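You operate a simulated robot arm through the tools that you are given. There is no shell and no other tool.

The job below is to be done with a simulated robot arm. You get a single attempt, and the scene is never put back.

Task
Dry the cast on the black board in the airing box.
Fine: tray shut, vent open, fan on till the green lamp lights, then fan off; the cast stays in; leave the other cast.

It is judged by the outcome, as a careful person would: the job done as asked, and still so three seconds after it is handed in. It fails if anything else is knocked over, pushed out of place, dropped, spilled or broken.

Robot
A 6-joint arm with a two-finger gripper, fixed in place. Base frame: the origin is on the floor under the middle of its stand, x ahead of it, y to its left, z up; the work surface is at about z = 0.95. Readings come in m, degrees, newtons and seconds.
With the tool pointing down near the work surface it reaches from about 0.14 to 0.66 m from the base axis. Its first joint turns from -66.0 to 66.0 degrees. Payload 2.45 kg.
Tool frame: the origin (TCP) lies between the finger pads and is the grasp point; the fingertips stand 0.03 m ahead of it; z points along the fingers, y is the line along which they close. The gripper opens to 0.106 m; its body begins 0.079 m behind the TCP.
Orientation is that of the tool frame in the base frame, as a unit quaternion [x, y, z, w]. With the fingers straight down and closing along the base's y, the tool's x points along the base's -x, its y along +y and its z along -z.

Tools
- The arm moves only by the tool jog_arm. Its argument "deltas" is a list of rows, each a list of 7 numbers: the turn, a rotation vector about the base's x, y, z in units of 90 degrees (1.0 is 90 degrees), then the shift along the base's x, y, z in units of 150 mm (1.0 is 150 mm), then the opening, from 0 (shut) to 1 (fully open). In form: [[rx, ry, rz, dx, dy, dz, grip], ...]. A call has 1 to 20 rows; each row is the pose to reach, as a shift and turn from the pose commanded when the call began. A call with a number of a shift or a turn outside -1 to 1 is refused whole. Each row takes 0.2 s and may step no farther than 0.05 m and 8.6 degrees from the row before; otherwise, or with a gripper value out of range, the whole call is refused. Where a pose cannot be reached the arm comes as near as it can. A force on the tool above 40 N (or 10 N above the force at the start of the call, whichever is more), or a blocked arm, ends the call early, and 0.2 s more pass. Each finger travels about 0.153 m/s and halts on what it meets, pressing with about 36 N; the grip force reading is that of the motor and also rises with nothing between the fingers. The clock runs only during rows and for 0.2 s after the last one: add rows that repeat a pose to give the fingers time. The reply holds the time, the measured pose of the TCP, the force on the tool along the base axes, the opening and the grip force, in the units named above and with some noise, with the torque about the TCP (base axes, N m) and any sound that the robot's microphone picked up, and new pictures: "pictures" is both (left out), scene, wrist or none.
- Cameras (640 x 400 px; columns grow to the right, rows downward): "scene" is fixed at [0.0684, 0.4287, 1.3986]; the picture's right is [-0.60, -0.80, 0.00], its down [-0.51, 0.38, -0.77] and it looks along [0.62, -0.46, -0.64] (base axes); focal length 278 px, centre (320, 200). "wrist" rides on the gripper at [0.076, -0.002, -0.106] in the tool frame; the picture's right is [0.02, 1.00, 0.00], its down [-0.78, 0.02, -0.62] and it looks along [-0.62, 0.01, 0.78] (tool axes); focal length 247 px, centre (320, 200). There is no depth. A picture from a camera that has moved, and an enlarged one, comes with that camera's place and axes in the base frame and with its lens.
- zoom(camera, box): a new picture of the part [left, top, right, bottom] of that camera's present view, enlarged. It takes no simulated time.
- finish_job(): hands the job in; it is judged then, once.

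Places have to be worked out from the pictures, the camera data and where the tool is seen. Open the gripper and draw the arm clear of the work before you hand the job in, unless the task says otherwise.

The tools are called as a command line: name --pt "numbers of a row" for each row, then --argument value for the rest, lists and objects as JSON in quotes. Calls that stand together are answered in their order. jog_arm: Moves the arm, as the interface text tells. Its arguments: {"type":"object","properties":{"deltas":{"type":"array","items":{"type":"array","items":{"type":"number"}}},"pictures":{"type":"string","enum":["both","scene","wrist","none"]}},"required":["deltas"]} The other tools are called the same way: zoom (camera, box) takes an enlarged picture of a part of a camera's view; finish_job () hands the job in.

At the start:

```text
t: 0.0
tool_pos: [0.2519, 0.225, 1.2285]
orientation: [0.0, 1.0, 0.0, 0.0]
ft_force: [0.8, -0.2, -0.7]
torque: [0.01, 0.02, 0.01]
grip_width: 0.106
finger_force: 0.1
```

scene: 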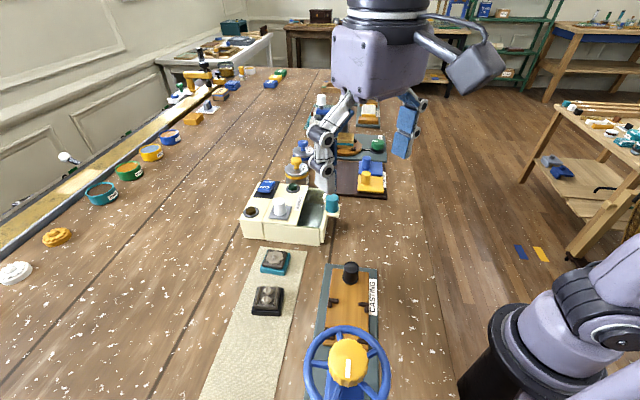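
wrist: 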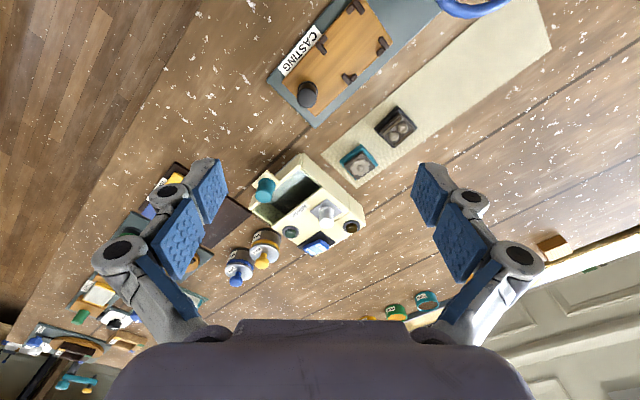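

I'll begin by looking closer at the airing box and the two casts on the mat.

zoom --camera "scene" --box '[220, 160, 360, 250]'

zoom --camera "scene" --box '[220, 235, 320, 325]'

zoom --camera "wrist" --box '[220, 90, 430, 270]'

```text
4.44 times, centred on (290, 205) of scene
camera zoom: at [0.0684, 0.4287, 1.3986], right [-0.6, -0.8, 0.0], down [-0.51, 0.38, -0.77], along [0.62, -0.46, -0.64], focal length 1236 px, centre (453, 178)
```

zoom: 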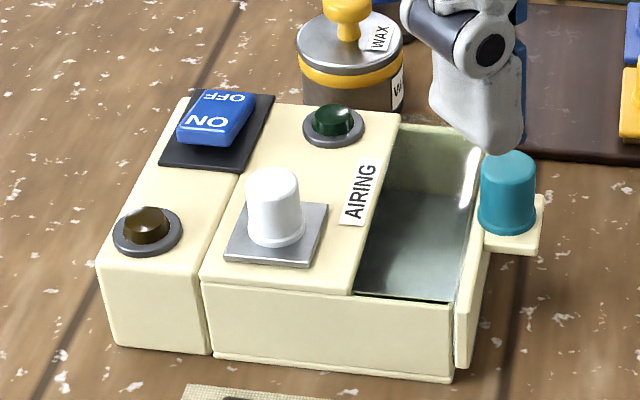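

```text
4.44 times, centred on (270, 280) of scene
camera zoom: at [0.0684, 0.4287, 1.3986], right [-0.6, -0.8, 0.0], down [-0.51, 0.38, -0.77], along [0.62, -0.46, -0.64], focal length 1236 px, centre (542, -156)
```

zoom: 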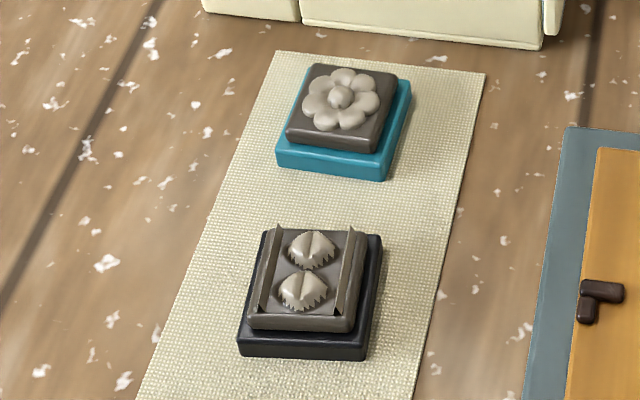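

```text
2.22 times, centred on (325, 180) of wrist
camera zoom: at [0.1753, 0.2238, 1.3333], right [-0.02, 1.0, 0.0], down [0.78, 0.02, 0.62], along [0.62, 0.01, -0.78], focal length 549 px, centre (309, 244)
```

zoom: 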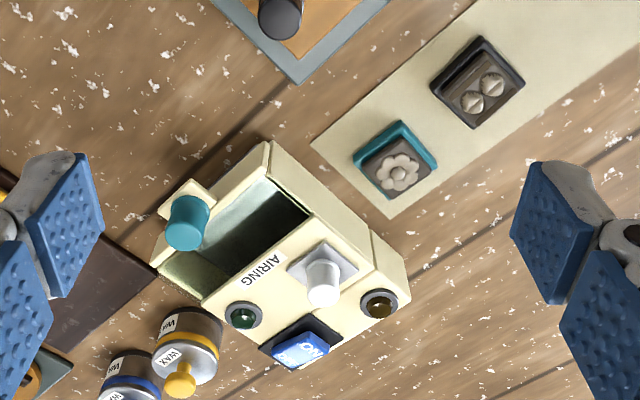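

The black-board cast sits near (0.325, 0.345) from both cameras. I'll zoom further on the box's parts to work out tray, vent and switch.

zoom --camera "wrist" --box '[240, 145, 370, 265]'

zoom --camera "scene" --box '[240, 170, 345, 245]'

zoom --camera "wrist" --box '[320, 90, 430, 190]'

```text
3.33 times, centred on (305, 205) of wrist
camera zoom: at [0.1753, 0.2238, 1.3333], right [-0.02, 1.0, 0.0], down [0.78, 0.02, 0.62], along [0.62, 0.01, -0.78], focal length 823 px, centre (370, 183)
```

zoom: 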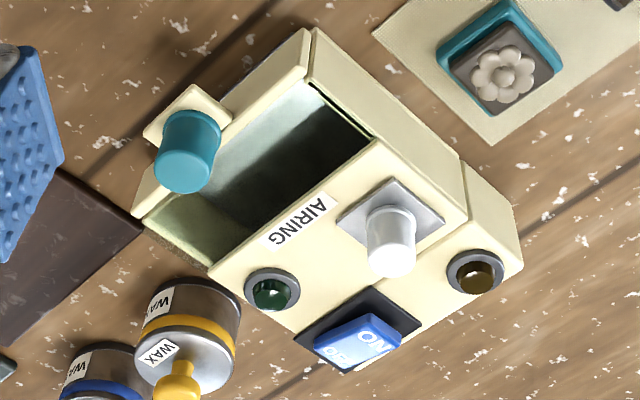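

```text
5.33 times, centred on (292, 208) of scene
camera zoom: at [0.0684, 0.4287, 1.3986], right [-0.6, -0.8, 0.0], down [-0.51, 0.38, -0.77], along [0.62, -0.46, -0.64], focal length 1483 px, centre (467, 160)
```

zoom: 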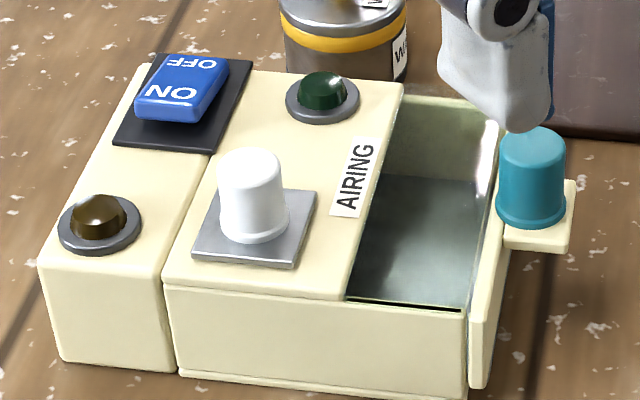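

```text
4.00 times, centred on (375, 140) of wrist
camera zoom: at [0.1753, 0.2238, 1.3333], right [-0.02, 1.0, 0.0], down [0.78, 0.02, 0.62], along [0.62, 0.01, -0.78], focal length 988 px, centre (100, 440)
```

zoom: 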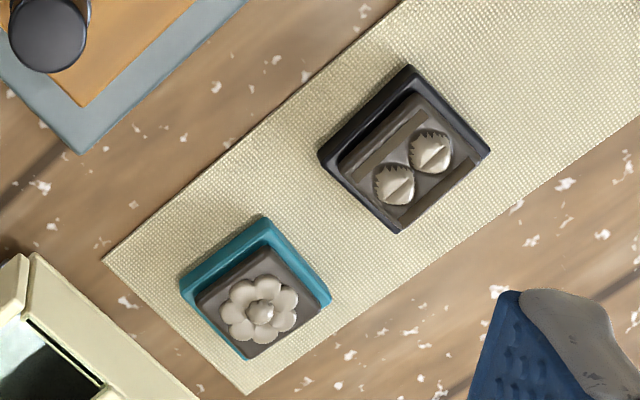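

The box roof is at z≈1.006, with the tray opening towards (-0.71,-0.71) and its knob near (0.41, 0.14). I'll turn the tool 45° to match the box axes and look into the tray from its front end, staying high.

jog_arm --pt "0 0 0.0833 0.12 -0.14 -0.1 1" --pt "0 0 0.1667 0.24 -0.28 -0.2 1" --pt "0 0 0.25 0.36 -0.42 -0.3 1" --pt "0 0 0.3333 0.48 -0.56 -0.4 1" --pt "0 0 0.4167 0.6 -0.7 -0.5 1" --pt "0 0 0.5 0.72 -0.833 -0.55 1" --pictures "both"

```text
t: 1.4
tool_pos: [0.3588, 0.0991, 1.144]
orientation: [-0.384, 0.923, 0.0, -0.001]
ft_force: [0.3, 0.0, 0.4]
torque: [0.01, 0.01, -0.01]
grip_width: 0.1061
finger_force: 0.1
camera wrist: at [0.3064, 0.044, 1.2505], right [-0.72, 0.69, 0.0], down [0.54, 0.57, 0.62], along [0.43, 0.45, -0.78], focal length 247 px, centre (320, 200)
```

scene: 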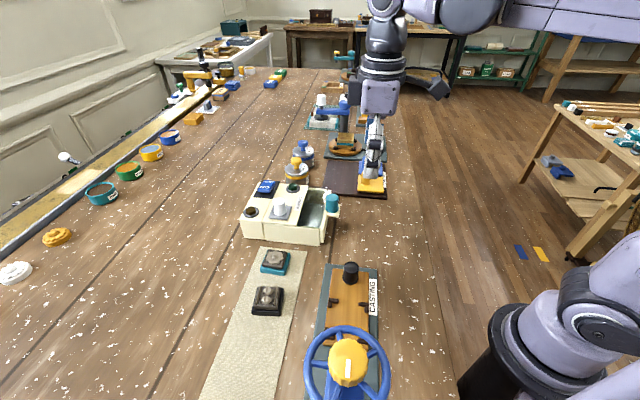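
wrist: 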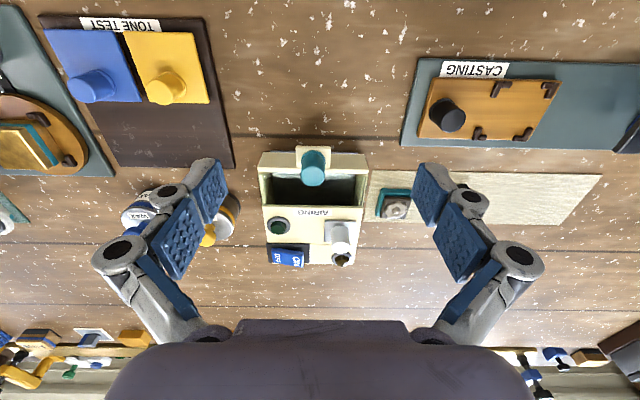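

The view is now square to the box. I'll zoom in on the tray, vent plate and switch, and on the scene view now that it's clear.

zoom --camera "wrist" --box '[240, 135, 390, 275]'

zoom --camera "wrist" --box '[315, 205, 375, 275]'

zoom --camera "scene" --box '[235, 170, 350, 250]'

zoom --camera "scene" --box '[238, 175, 308, 225]'

```text
2.86 times, centred on (315, 205) of wrist
camera zoom: at [0.3064, 0.044, 1.2505], right [-0.72, 0.69, 0.0], down [0.54, 0.57, 0.62], along [0.43, 0.45, -0.78], focal length 706 px, centre (334, 186)
```

zoom: 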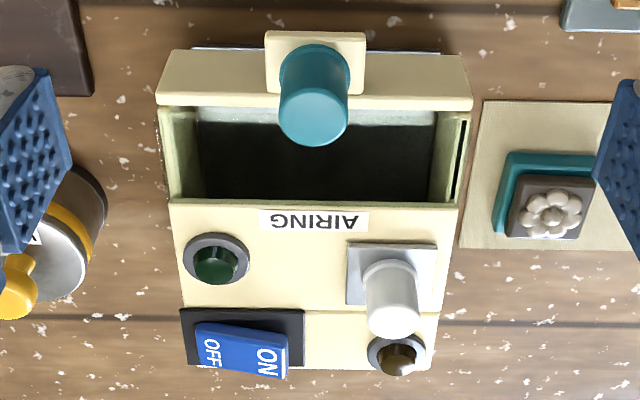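

```text
5.71 times, centred on (345, 240) of wrist
camera zoom: at [0.3064, 0.044, 1.2505], right [-0.72, 0.69, 0.0], down [0.54, 0.57, 0.62], along [0.43, 0.45, -0.78], focal length 1411 px, centre (177, -29)
```

zoom: 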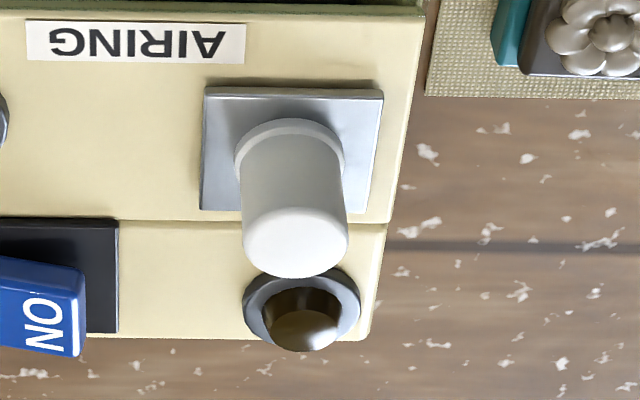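

```text
5.00 times, centred on (292, 210) of scene
camera zoom: at [0.0684, 0.4287, 1.3986], right [-0.6, -0.8, 0.0], down [-0.51, 0.38, -0.77], along [0.62, -0.46, -0.64], focal length 1390 px, centre (458, 150)
```

zoom: 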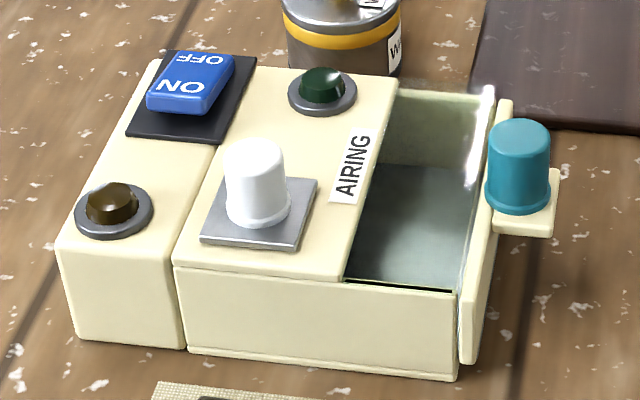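

```text
8.00 times, centred on (273, 200) of scene
camera zoom: at [0.0684, 0.4287, 1.3986], right [-0.6, -0.8, 0.0], down [-0.51, 0.38, -0.77], along [0.62, -0.46, -0.64], focal length 2224 px, centre (696, 200)
```

zoom: 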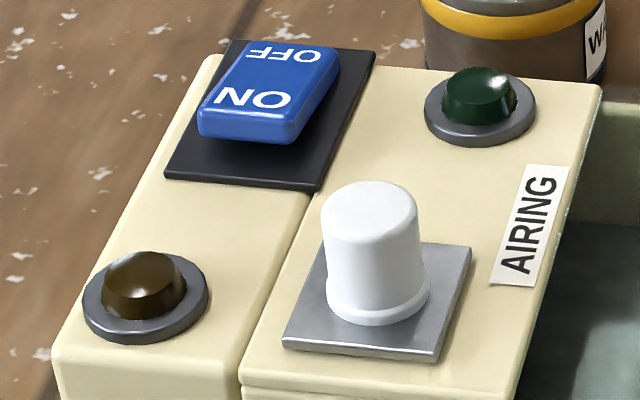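

The tray opening looks only about 46 mm long, tight against the ~47 mm board, so I need to see whether the tray is fully out. I'll zoom closely on the tray's side wall and front.

zoom --camera "scene" --box '[295, 205, 340, 250]'

zoom --camera "wrist" --box '[250, 140, 320, 215]'

zoom --camera "wrist" --box '[315, 140, 385, 215]'

zoom --camera "scene" --box '[300, 180, 345, 225]'

```text
8.89 times, centred on (318, 228) of scene
camera zoom: at [0.0684, 0.4287, 1.3986], right [-0.6, -0.8, 0.0], down [-0.51, 0.38, -0.77], along [0.62, -0.46, -0.64], focal length 2471 px, centre (342, -44)
```

zoom: 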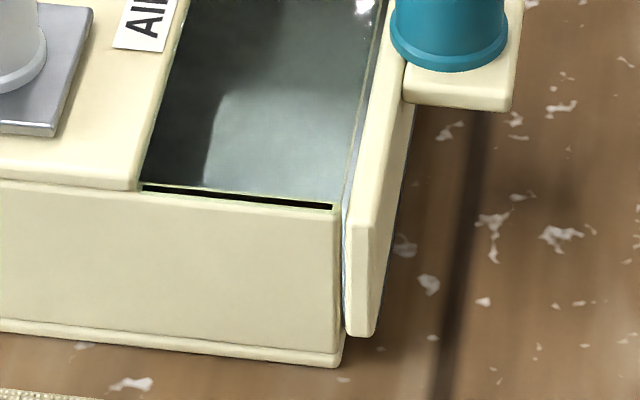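

```text
5.33 times, centred on (285, 178) of wrist
camera zoom: at [0.3064, 0.044, 1.2505], right [-0.72, 0.69, 0.0], down [0.54, 0.57, 0.62], along [0.43, 0.45, -0.78], focal length 1317 px, centre (507, 320)
```

zoom: 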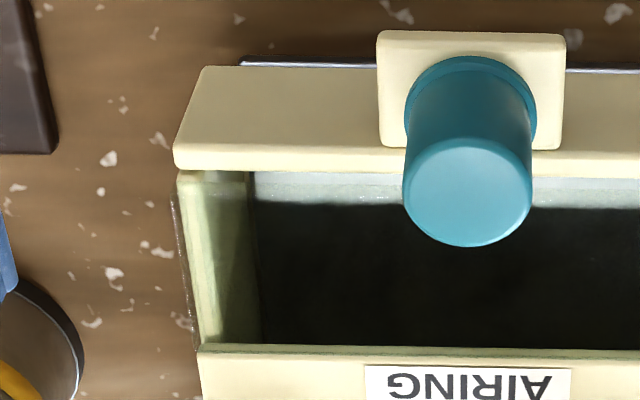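

```text
5.33 times, centred on (350, 178) of wrist
camera zoom: at [0.3064, 0.044, 1.2505], right [-0.72, 0.69, 0.0], down [0.54, 0.57, 0.62], along [0.43, 0.45, -0.78], focal length 1317 px, centre (160, 320)
```

zoom: 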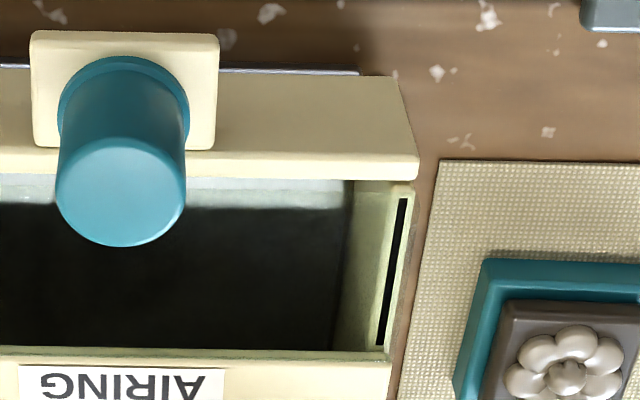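

```text
8.89 times, centred on (322, 202) of scene
camera zoom: at [0.0684, 0.4287, 1.3986], right [-0.6, -0.8, 0.0], down [-0.51, 0.38, -0.77], along [0.62, -0.46, -0.64], focal length 2471 px, centre (298, 178)
```

zoom: 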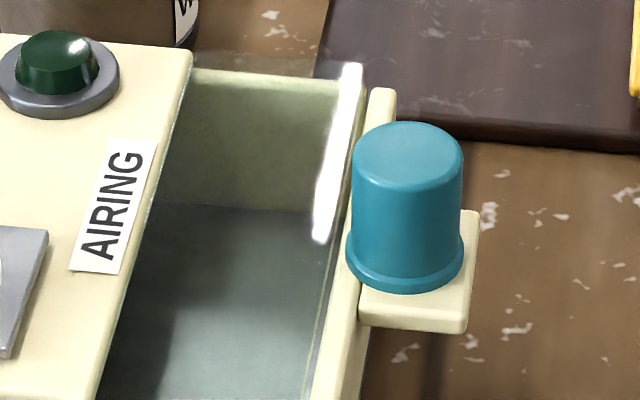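

There seems to be a clear pane over the opening with the tray nearly in, so I'll pull the tray out by its teal knob (about (0.411, 0.141), top z≈1.03). First I'll move above the knob and check alignment.

jog_arm --pt "0 0 0 0.17 0.137 -0.12 0.6" --pt "0 0 0 0.341 0.273 -0.24 0.6" --pt "0 0 0 0.341 0.273 -0.36 0.6" --pictures "both"

```text
t: 2.2
tool_pos: [0.4094, 0.1397, 1.0911]
orientation: [-0.382, 0.924, -0.001, 0.0]
ft_force: [0.3, -0.2, -0.7]
torque: [0.02, 0.01, 0.01]
grip_width: 0.0637
finger_force: 0.0
camera wrist: at [0.3579, 0.0845, 1.1969], right [-0.72, 0.69, 0.0], down [0.54, 0.57, 0.62], along [0.43, 0.45, -0.78], focal length 247 px, centre (320, 200)
```

scene: 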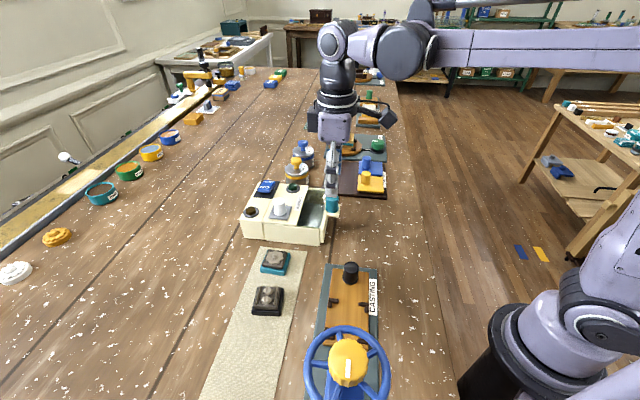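
wrist: 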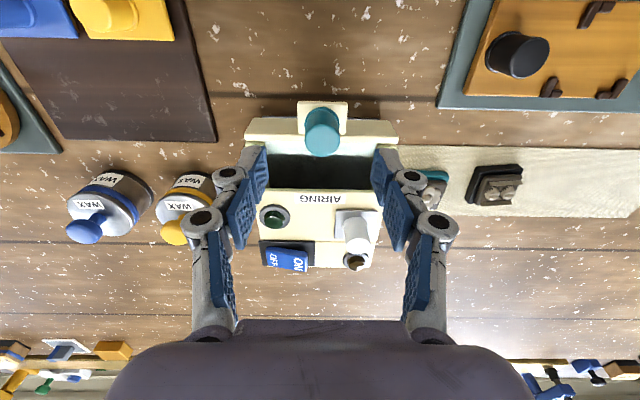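

The knob is centred between the fingers at about (0.411, 0.142), matching the TCP. I'll lower to z≈1.036 so the tips stay just above the ledge, then close.

jog_arm --pt "0 0 0 0 0 -0.13 0.6" --pt "0 0 0 0 0 -0.26 0.6" --pt "0 0 0 0 0 -0.37 0.6" --pt "0 0 0 0 0 -0.37 0.6" --pictures "both"

```text
t: 3.2
tool_pos: [0.4098, 0.1416, 1.0373]
orientation: [-0.383, 0.924, 0.0, 0.0]
ft_force: [0.9, -0.1, -0.4]
torque: [-0.01, 0.01, 0.01]
grip_width: 0.0638
finger_force: 0.1
camera wrist: at [0.3576, 0.0859, 1.1413], right [-0.72, 0.69, 0.0], down [0.54, 0.57, 0.62], along [0.43, 0.45, -0.78], focal length 247 px, centre (320, 200)
```

scene: 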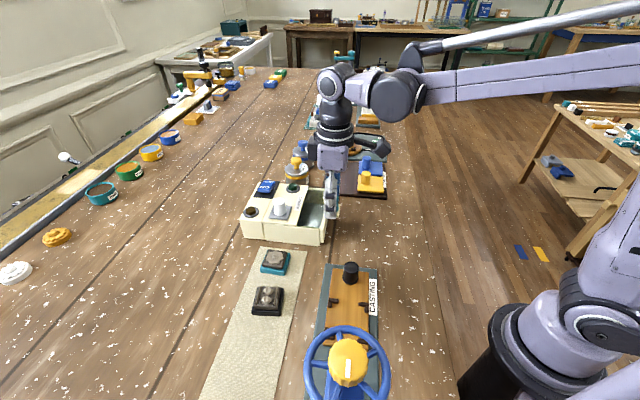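
wrist: 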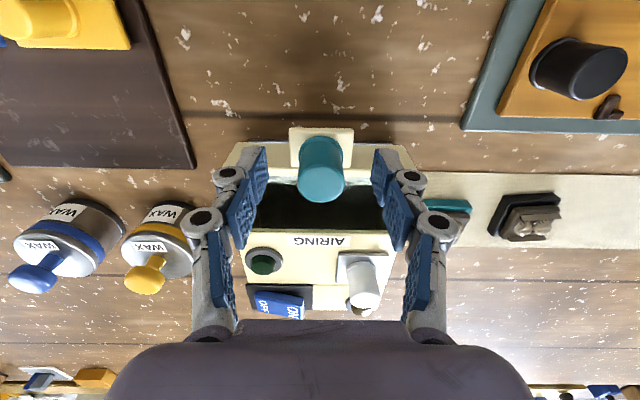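

The fingers straddle the knob with no contact. I'll close on it.

jog_arm --pt "0 0 0 0 0 0 0.1" --pt "0 0 0 0 0 0 0.1" --pt "0 0 0 0 0 0 0.1" --pictures "wrist"

```text
t: 4.0
tool_pos: [0.4104, 0.1408, 1.0349]
orientation: [-0.382, 0.924, 0.001, -0.001]
ft_force: [-2.4, 3.4, 0.0]
torque: [0.1, 0.09, -0.02]
grip_width: 0.0249
finger_force: 44.9
camera wrist: at [0.3573, 0.0861, 1.1416], right [-0.72, 0.69, 0.0], down [0.54, 0.57, 0.62], along [0.43, 0.45, -0.78], focal length 247 px, centre (320, 200)
```

wrist: 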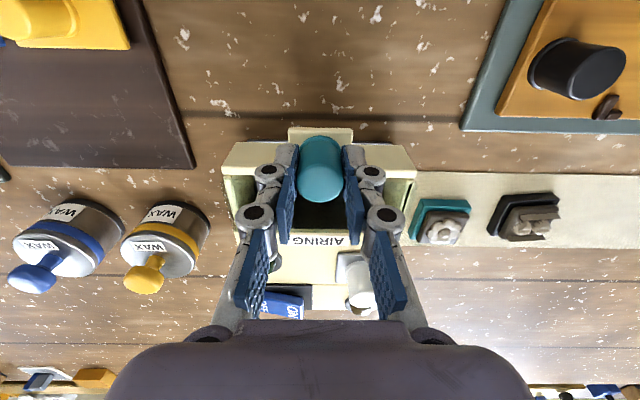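

Gripped at 24.9 mm. I'll pull gently outward along (-0.71, -0.71) in small steps and watch the force.

jog_arm --pt "0 0 0 -0.02 -0.02 0 0.1" --pt "0 0 0 -0.04 -0.04 0 0.1" --pt "0 0 0 -0.06 -0.06 0 0.1" --pt "0 0 0 -0.08 -0.08 0 0.1" --pt "0 0 0 -0.1 -0.1 0 0.1" --pictures "both"

```text
t: 5.0
tool_pos: [0.3996, 0.1304, 1.0348]
orientation: [-0.383, 0.924, 0.001, -0.001]
ft_force: [-1.7, 2.0, 6.2]
torque: [0.17, -0.03, -0.02]
grip_width: 0.0249
finger_force: 44.8
stopped in row 4: the force on the tool passed its limit at 41 N (the readings are from after the stop); the commanded pose is now the measured one
camera wrist: at [0.3471, 0.0759, 1.1415], right [-0.72, 0.69, 0.0], down [0.54, 0.56, 0.62], along [0.43, 0.45, -0.78], focal length 247 px, centre (320, 200)
```

scene: 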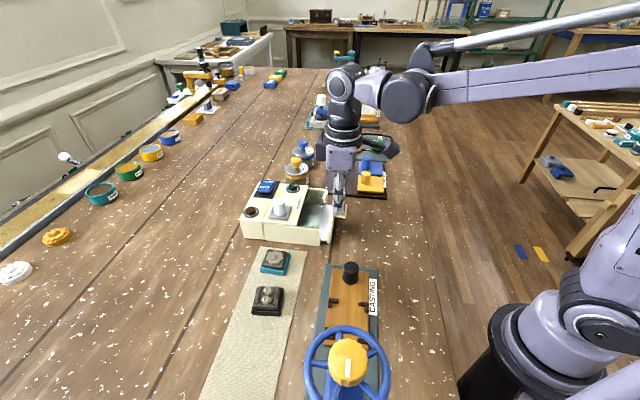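
wrist: 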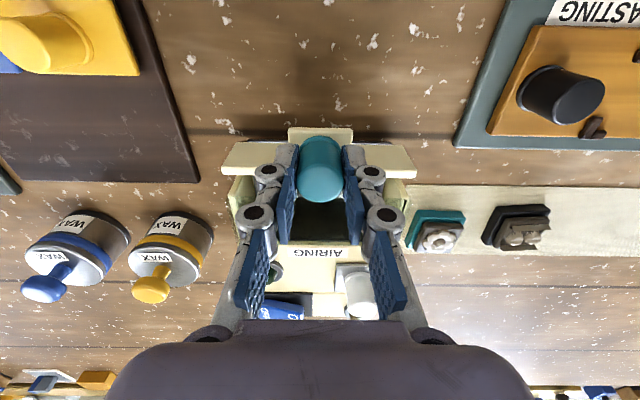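

The tray came out about 15 mm and then the force rose. I'll look closely at whether it's at its stop, and that the box has not moved.

zoom --camera "scene" --box '[235, 170, 350, 250]'

zoom --camera "scene" --box '[295, 180, 350, 245]'

zoom --camera "wrist" --box '[220, 120, 420, 250]'

```text
5.00 times, centred on (292, 210) of scene
camera zoom: at [0.0683, 0.4287, 1.3986], right [-0.6, -0.8, 0.0], down [-0.51, 0.38, -0.77], along [0.62, -0.46, -0.64], focal length 1390 px, centre (458, 150)
```

zoom: 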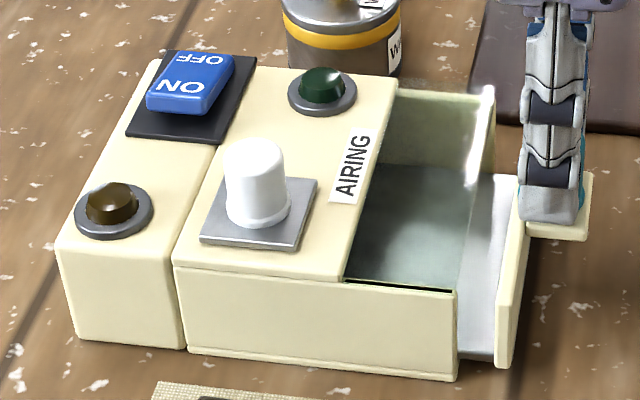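

```text
6.15 times, centred on (322, 212) of scene
camera zoom: at [0.0683, 0.4287, 1.3986], right [-0.6, -0.8, 0.0], down [-0.51, 0.38, -0.77], along [0.62, -0.46, -0.64], focal length 1711 px, centre (305, 123)
```

zoom: 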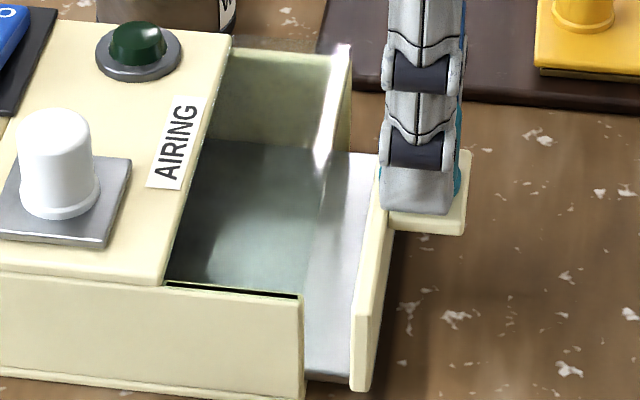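

```text
3.08 times, centred on (320, 185) of wrist
camera zoom: at [0.3471, 0.0759, 1.1415], right [-0.72, 0.69, 0.0], down [0.54, 0.56, 0.62], along [0.43, 0.45, -0.78], focal length 760 px, centre (320, 246)
```

zoom: 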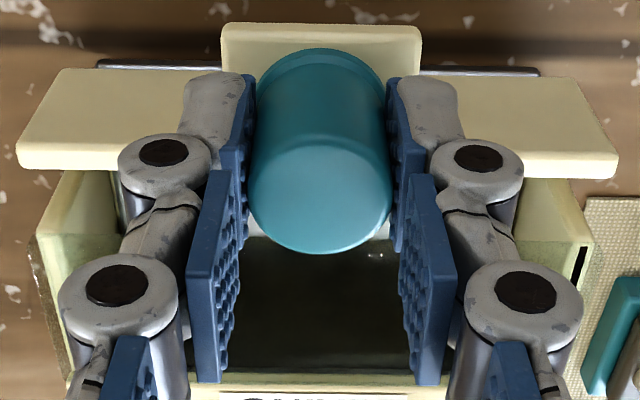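

The tray indeed slides out from the housing, with clear glass over the front part, and the box hasn't moved. I'll keep pulling more slowly to see whether it's a stop or just friction.

jog_arm --pt "0 0 0 -0.01 -0.01 0 0.1" --pt "0 0 0 -0.02 -0.02 0 0.1" --pt "0 0 0 -0.03 -0.03 0 0.1" --pt "0 0 0 -0.04 -0.04 0 0.1" --pictures "none"

```text
t: 6.0
tool_pos: [0.3935, 0.1254, 1.0358]
orientation: [-0.383, 0.924, 0.0, -0.001]
ft_force: [-1.6, 3.6, 8.7]
torque: [0.14, 0.05, 0.08]
grip_width: 0.0252
finger_force: 45.1
```

It moved another 8 mm with little force, so it was just friction at speed. I'll continue pulling slowly.

jog_arm --pt "0 0 0 -0.015 -0.015 0 0.1" --pt "0 0 0 -0.03 -0.03 0 0.1" --pt "0 0 0 -0.045 -0.045 0 0.1" --pt "0 0 0 -0.06 -0.06 0 0.1" --pt "0 0 0 -0.075 -0.075 0 0.1" --pt "0 0 0 -0.09 -0.09 0 0.1" --pt "0 0 0 -0.105 -0.105 0 0.1" --pt "0 0 0 -0.12 -0.12 0 0.1" --pictures "both"

```text
t: 7.8
tool_pos: [0.374, 0.1062, 1.0361]
orientation: [-0.384, 0.923, 0.002, 0.0]
ft_force: [-2.0, 3.2, -14.6]
torque: [0.17, -0.06, -0.05]
grip_width: 0.0249
finger_force: 45.0
camera wrist: at [0.3225, 0.0513, 1.1415], right [-0.72, 0.69, 0.0], down [0.54, 0.56, 0.62], along [0.43, 0.45, -0.78], focal length 247 px, centre (320, 200)
```

scene: 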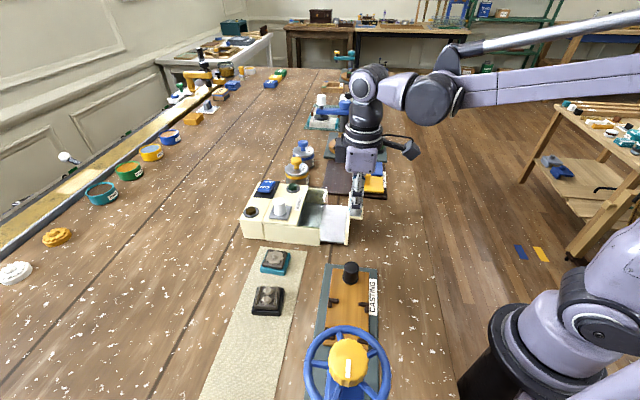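
wrist: 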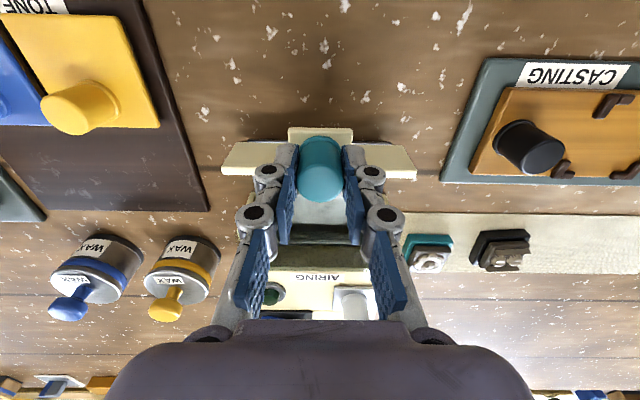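

Now ~51 mm out, moving smoothly. I'll keep going slowly towards the end of travel.

jog_arm --pt "0 0 0 -0.015 -0.015 0 0.1" --pt "0 0 0 -0.03 -0.03 0 0.1" --pt "0 0 0 -0.045 -0.045 0 0.1" --pt "0 0 0 -0.06 -0.06 0 0.1" --pt "0 0 0 -0.075 -0.075 0 0.1" --pt "0 0 0 -0.09 -0.09 0 0.1" --pictures "both"

zoom --camera "scene" --box '[235, 170, 375, 260]'

```text
t: 9.2
tool_pos: [0.3616, 0.0937, 1.0352]
orientation: [-0.383, 0.924, 0.001, 0.0]
ft_force: [-2.8, 3.9, 16.0]
torque: [0.07, 0.2, -0.03]
grip_width: 0.0251
finger_force: 45.3
camera wrist: at [0.3097, 0.0386, 1.1415], right [-0.72, 0.69, 0.0], down [0.54, 0.56, 0.62], along [0.43, 0.45, -0.78], focal length 247 px, centre (320, 200)
```

scene: 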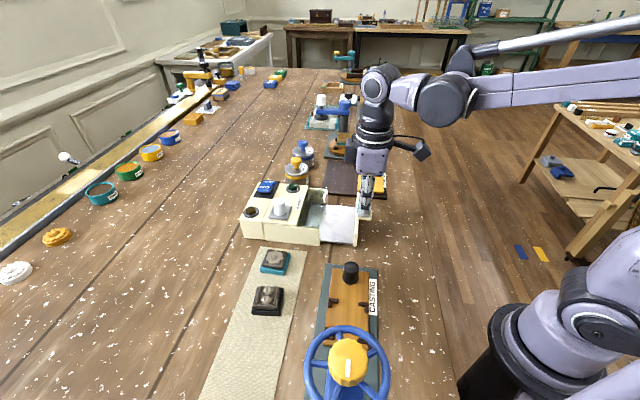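
wrist: 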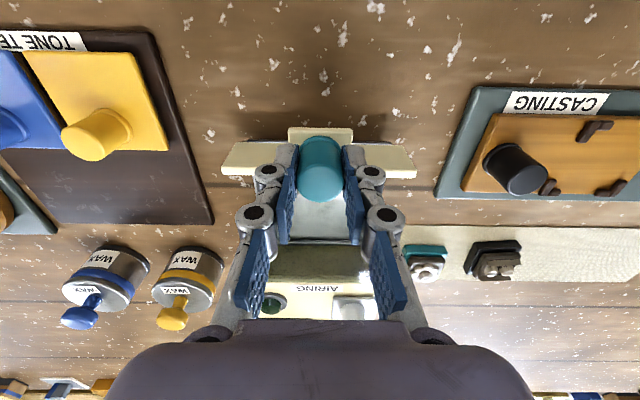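

```text
4.44 times, centred on (305, 215) of scene
camera zoom: at [0.0681, 0.4288, 1.3986], right [-0.6, -0.8, 0.0], down [-0.51, 0.38, -0.77], along [0.62, -0.46, -0.64], focal length 1236 px, centre (387, 133)
```

zoom: 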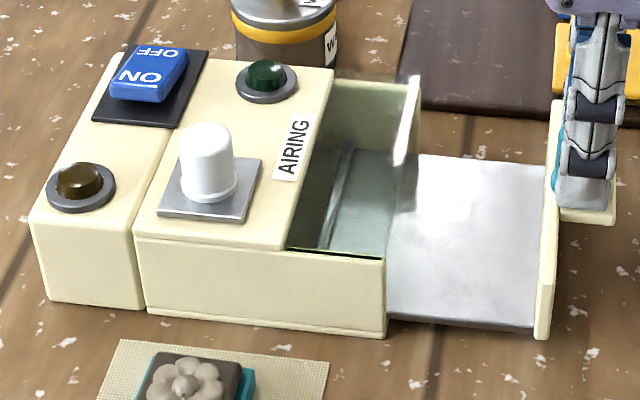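

The tray is ~69 mm out, plenty for the ~47 mm board, and its rear end is still held in the box. I'll release the knob and lift straight up.

jog_arm --pt "0 0 0 0 0 0 0.6" --pt "0 0 0 0 0 0 0.6" --pt "0 0 0 0 0 0.2 0.6" --pt "0 0 0 0 0 0.5 0.6" --pt "0 0 0 0 0 0.8 0.6" --pictures "both"

zoom --camera "scene" --box '[235, 170, 375, 260]'

zoom --camera "wrist" --box '[220, 100, 420, 250]'

```text
t: 10.4
tool_pos: [0.3599, 0.0936, 1.1564]
orientation: [-0.382, 0.924, 0.001, 0.0]
ft_force: [-0.4, 0.3, -0.2]
torque: [-0.05, 0.03, -0.02]
grip_width: 0.0636
finger_force: 0.0
camera wrist: at [0.3071, 0.039, 1.262], right [-0.72, 0.69, 0.0], down [0.54, 0.56, 0.62], along [0.43, 0.45, -0.78], focal length 247 px, centre (320, 200)
```

scene: 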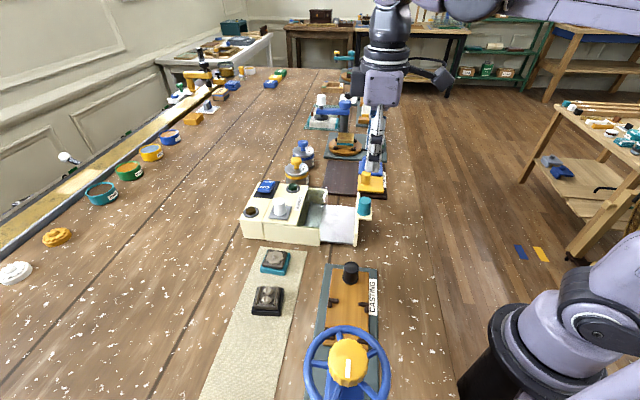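
wrist: 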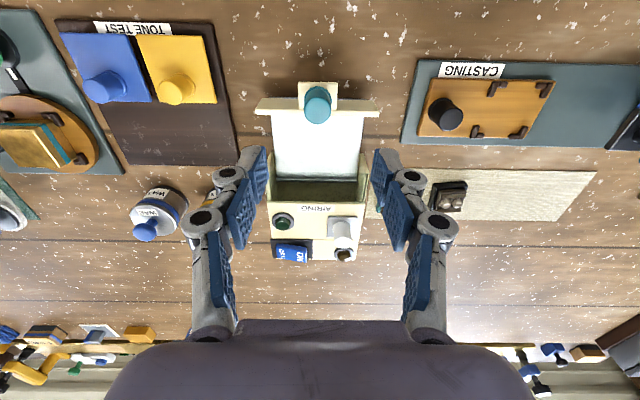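

```text
4.44 times, centred on (305, 215) of scene
camera zoom: at [0.0684, 0.4287, 1.3986], right [-0.6, -0.8, 0.0], down [-0.51, 0.38, -0.77], along [0.62, -0.46, -0.64], focal length 1236 px, centre (387, 133)
```

zoom: 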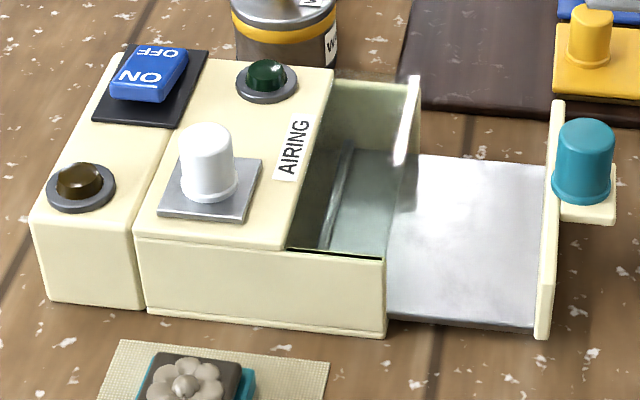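

```text
2.67 times, centred on (320, 175) of wrist
camera zoom: at [0.3071, 0.039, 1.262], right [-0.72, 0.69, 0.0], down [0.54, 0.56, 0.62], along [0.43, 0.45, -0.78], focal length 659 px, centre (320, 267)
```

zoom: 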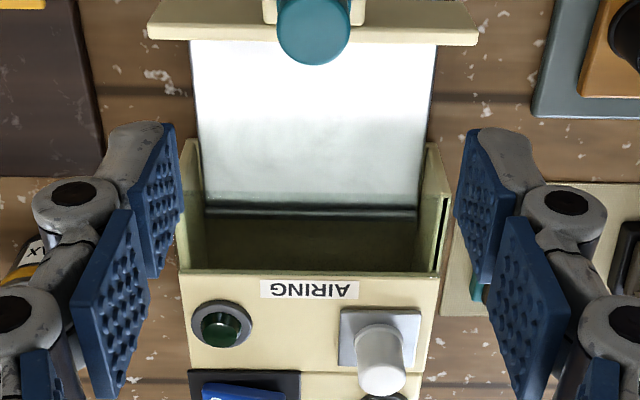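

The tray is open with its centre near (0.398, 0.129). Now I'll travel at height over to the black-board cast, in two calls.

jog_arm --pt "0 0 0 -0.06 0.25 0.05 0.8" --pt "0 0 0 -0.12 0.5 0.05 0.8" --pt "0 0 0 -0.18 0.75 0.05 1" --pt "0 0 0 -0.24 1.0 0.05 1" --pictures "wrist"

```text
t: 11.4
tool_pos: [0.3248, 0.2425, 1.164]
orientation: [-0.382, 0.924, 0.001, 0.0]
ft_force: [0.7, -0.4, -0.2]
torque: [-0.04, 0.0, 0.0]
grip_width: 0.106
finger_force: 0.1
camera wrist: at [0.271, 0.1877, 1.2698], right [-0.72, 0.69, 0.0], down [0.54, 0.56, 0.62], along [0.43, 0.45, -0.78], focal length 247 px, centre (320, 200)
```

wrist: 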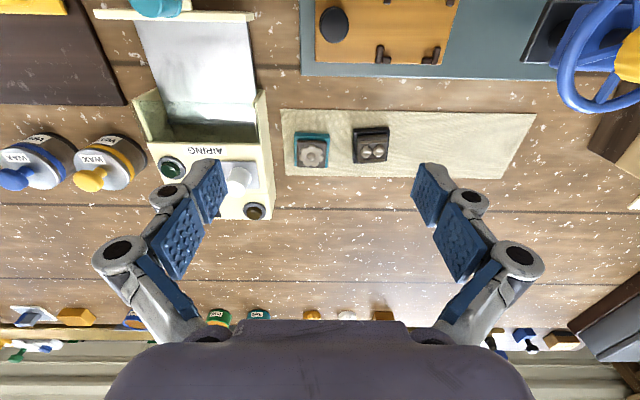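

Both casts are visible now. I'll zoom to measure the black board's exact place and angle.

zoom --camera "wrist" --box '[280, 110, 410, 190]'

zoom --camera "scene" --box '[235, 240, 305, 325]'

```text
4.92 times, centred on (345, 150) of wrist
camera zoom: at [0.271, 0.1877, 1.2698], right [-0.72, 0.69, 0.0], down [0.54, 0.56, 0.62], along [0.43, 0.45, -0.78], focal length 1216 px, centre (197, 446)
```

zoom: 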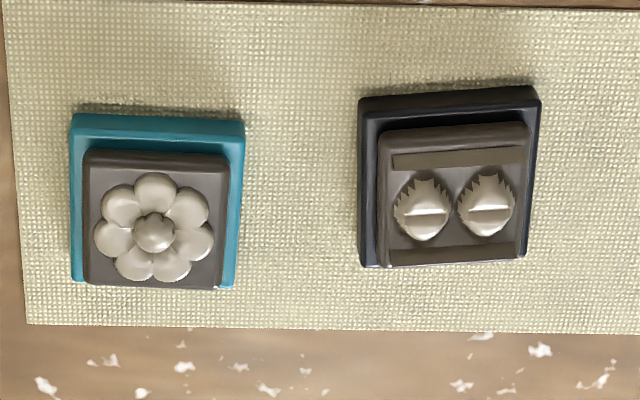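

```text
4.71 times, centred on (270, 282) of scene
camera zoom: at [0.0684, 0.4287, 1.3986], right [-0.6, -0.8, 0.0], down [-0.51, 0.38, -0.77], along [0.62, -0.46, -0.64], focal length 1308 px, centre (555, -188)
```

zoom: 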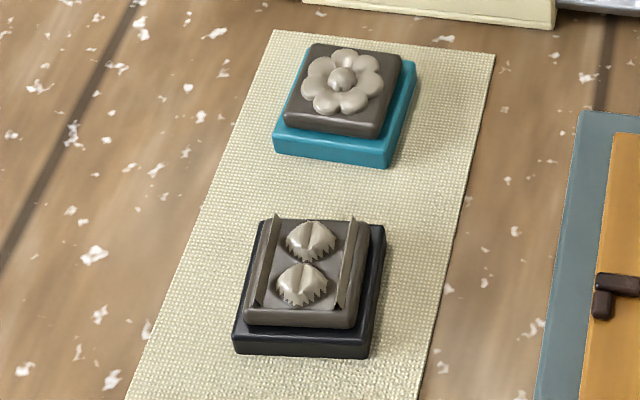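

The black board is ~48 mm square, centred at about (0.327, 0.347), turned ~5° from the tool. I'll move above it, turn 5°, and lower partway to check.

jog_arm --pt "0 0 0.02 0.005 0.231 0 0.62" --pt "0 0 0.04 0.01 0.462 -0.1 0.62" --pt "0 0 0.059 0.0135 0.693 -0.3 0.62" --pt "0 0 0.059 0.0135 0.693 -0.5 0.62" --pt "0 0 0.059 0.0135 0.693 -0.65 0.62" --pictures "both"

zoom --camera "wrist" --box '[220, 70, 420, 195]'

zoom --camera "scene" --box '[225, 230, 325, 325]'

```text
t: 12.6
tool_pos: [0.329, 0.3481, 1.0658]
orientation: [-0.424, 0.906, 0.001, 0.0]
ft_force: [-1.1, -0.1, 0.5]
torque: [0.01, -0.02, 0.03]
grip_width: 0.0658
finger_force: 0.0
camera wrist: at [0.2809, 0.2875, 1.1709], right [-0.78, 0.62, 0.0], down [0.49, 0.61, 0.62], along [0.39, 0.49, -0.78], focal length 247 px, centre (320, 200)
```

scene: 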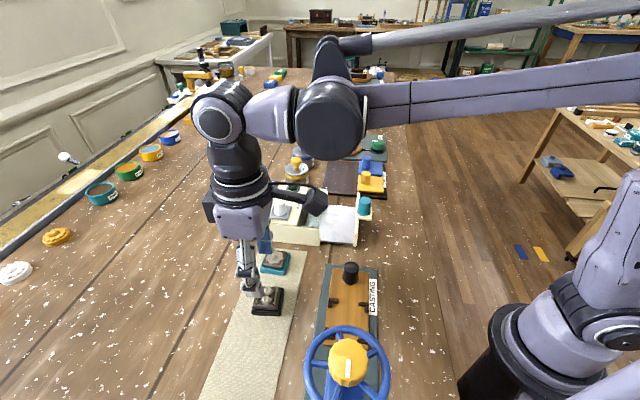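
wrist: 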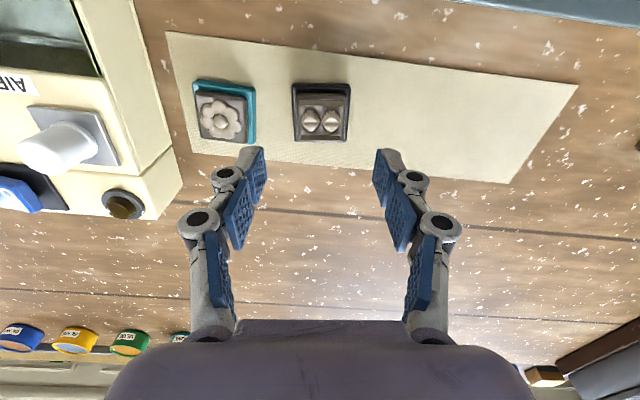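

```text
3.20 times, centred on (320, 132) of wrist
camera zoom: at [0.2809, 0.2875, 1.1709], right [-0.78, 0.62, 0.0], down [0.49, 0.61, 0.62], along [0.39, 0.49, -0.78], focal length 790 px, centre (320, 416)
```

zoom: 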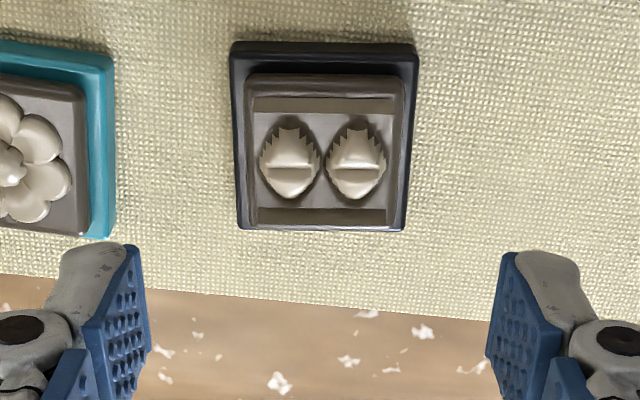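

```text
4.21 times, centred on (275, 278) of scene
camera zoom: at [0.0684, 0.4287, 1.3986], right [-0.6, -0.8, 0.0], down [-0.51, 0.38, -0.77], along [0.62, -0.46, -0.64], focal length 1171 px, centre (510, -126)
```

zoom: 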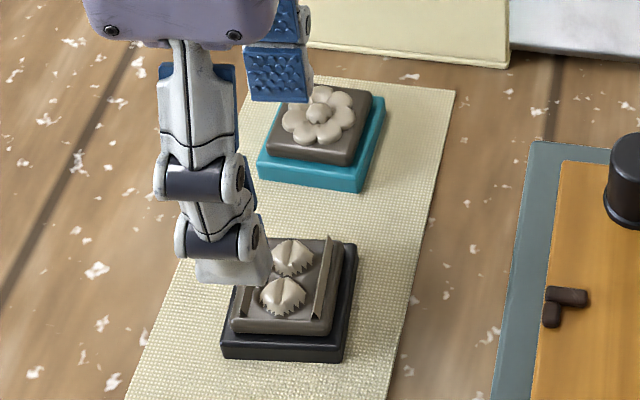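

The board is centred between the fingers and aligned within about 1°. I'll descend until the tips are ~5 mm above the mat, keeping clear of the teal board.

jog_arm --pt "0 0 0 -0.006 -0.006 -0.15 0.62" --pt "0 0 0 -0.006 -0.006 -0.3 0.62" --pt "0 0 0 -0.006 -0.006 -0.43 0.62" --pt "0 0 0 -0.006 -0.006 -0.49 0.62" --pt "0 0 0 -0.006 -0.006 -0.53 0.62" --pt "0 0 0 -0.006 -0.006 -0.53 0.62" --pictures "both"

zoom --camera "wrist" --box '[220, 70, 420, 195]'

zoom --camera "scene" --box '[225, 230, 325, 325]'

```text
t: 14.0
tool_pos: [0.327, 0.3463, 0.986]
orientation: [-0.425, 0.905, 0.001, 0.0]
ft_force: [-0.7, -0.1, 0.1]
torque: [0.01, -0.01, 0.02]
grip_width: 0.0657
finger_force: 0.0
camera wrist: at [0.2808, 0.2871, 1.0918], right [-0.78, 0.62, 0.0], down [0.49, 0.61, 0.62], along [0.39, 0.49, -0.78], focal length 247 px, centre (320, 200)
```

scene: 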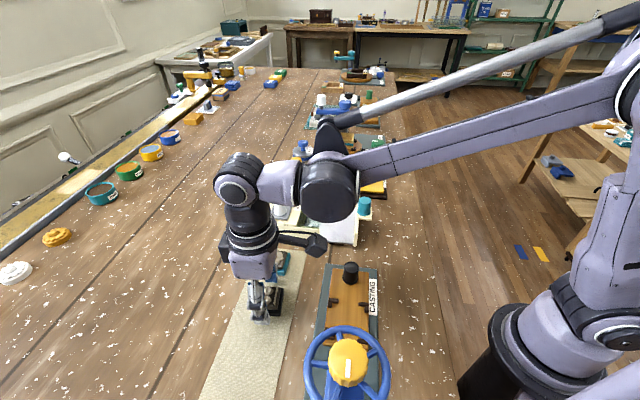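
wrist: 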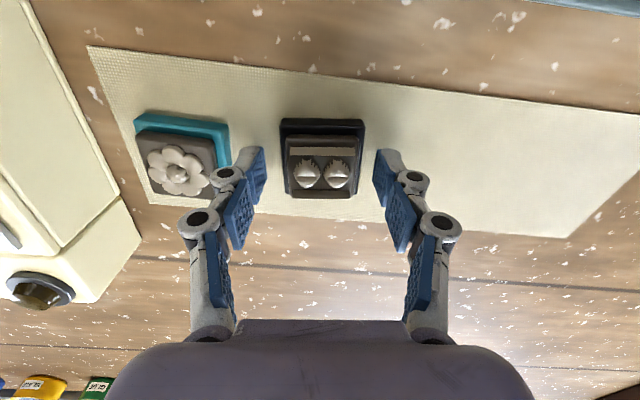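

```text
3.20 times, centred on (320, 132) of wrist
camera zoom: at [0.2808, 0.2871, 1.0918], right [-0.78, 0.62, 0.0], down [0.49, 0.61, 0.62], along [0.39, 0.49, -0.78], focal length 790 px, centre (320, 416)
```

zoom: 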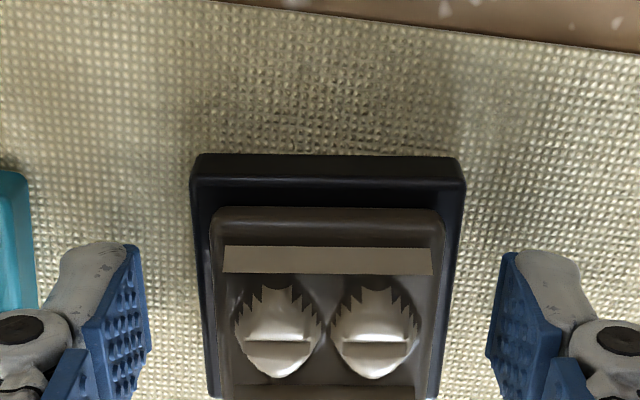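

```text
4.21 times, centred on (275, 278) of scene
camera zoom: at [0.0684, 0.4287, 1.3986], right [-0.6, -0.8, 0.0], down [-0.51, 0.38, -0.77], along [0.62, -0.46, -0.64], focal length 1171 px, centre (510, -126)
```

zoom: 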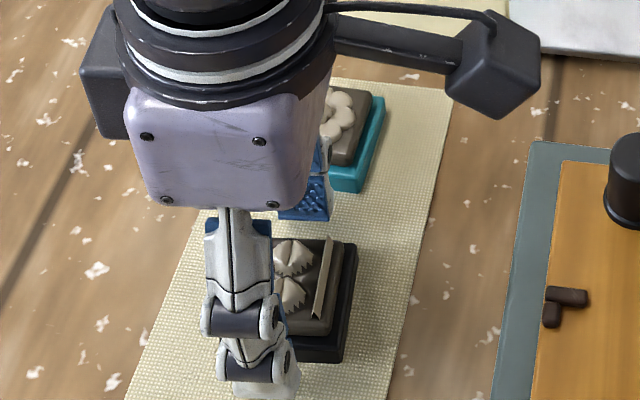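

The tips straddle the board near mat level, with no contact on the teal board. I'll shift ~1 mm to centre and close on the board's sides.

jog_arm --pt "0 0 0 -0.007 0.006 0 0.62" --pt "0 0 0 -0.007 0.006 0 0.5" --pt "0 0 0 -0.007 0.006 0 0.4" --pt "0 0 0 -0.007 0.006 0 0.38" --pt "0 0 0 -0.007 0.006 0 0.38" --pictures "wrist"

zoom --camera "wrist" --box '[220, 70, 420, 225]'

```text
t: 15.2
tool_pos: [0.3268, 0.3481, 0.9857]
orientation: [-0.425, 0.905, 0.0, -0.001]
ft_force: [-0.6, 0.2, 1.5]
torque: [-0.03, -0.03, 0.01]
grip_width: 0.0469
finger_force: 36.3
camera wrist: at [0.2794, 0.2877, 1.0918], right [-0.78, 0.62, 0.0], down [0.49, 0.61, 0.62], along [0.39, 0.49, -0.78], focal length 247 px, centre (320, 200)
```

wrist: 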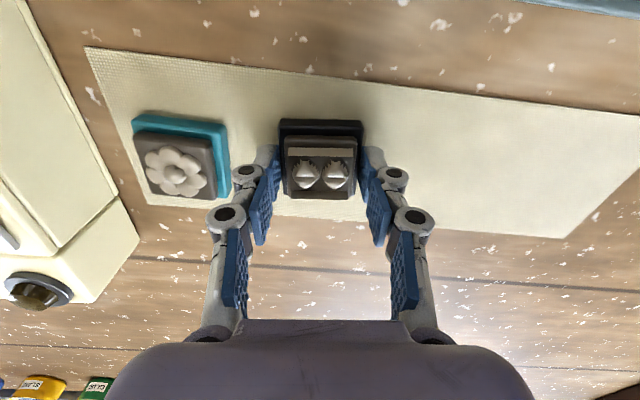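

```text
2.58 times, centred on (320, 148) of wrist
camera zoom: at [0.2794, 0.2877, 1.0918], right [-0.78, 0.62, 0.0], down [0.49, 0.61, 0.62], along [0.39, 0.49, -0.78], focal length 637 px, centre (320, 336)
```

zoom: 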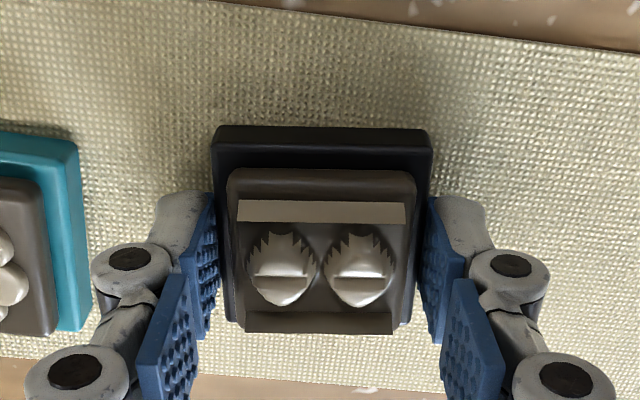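

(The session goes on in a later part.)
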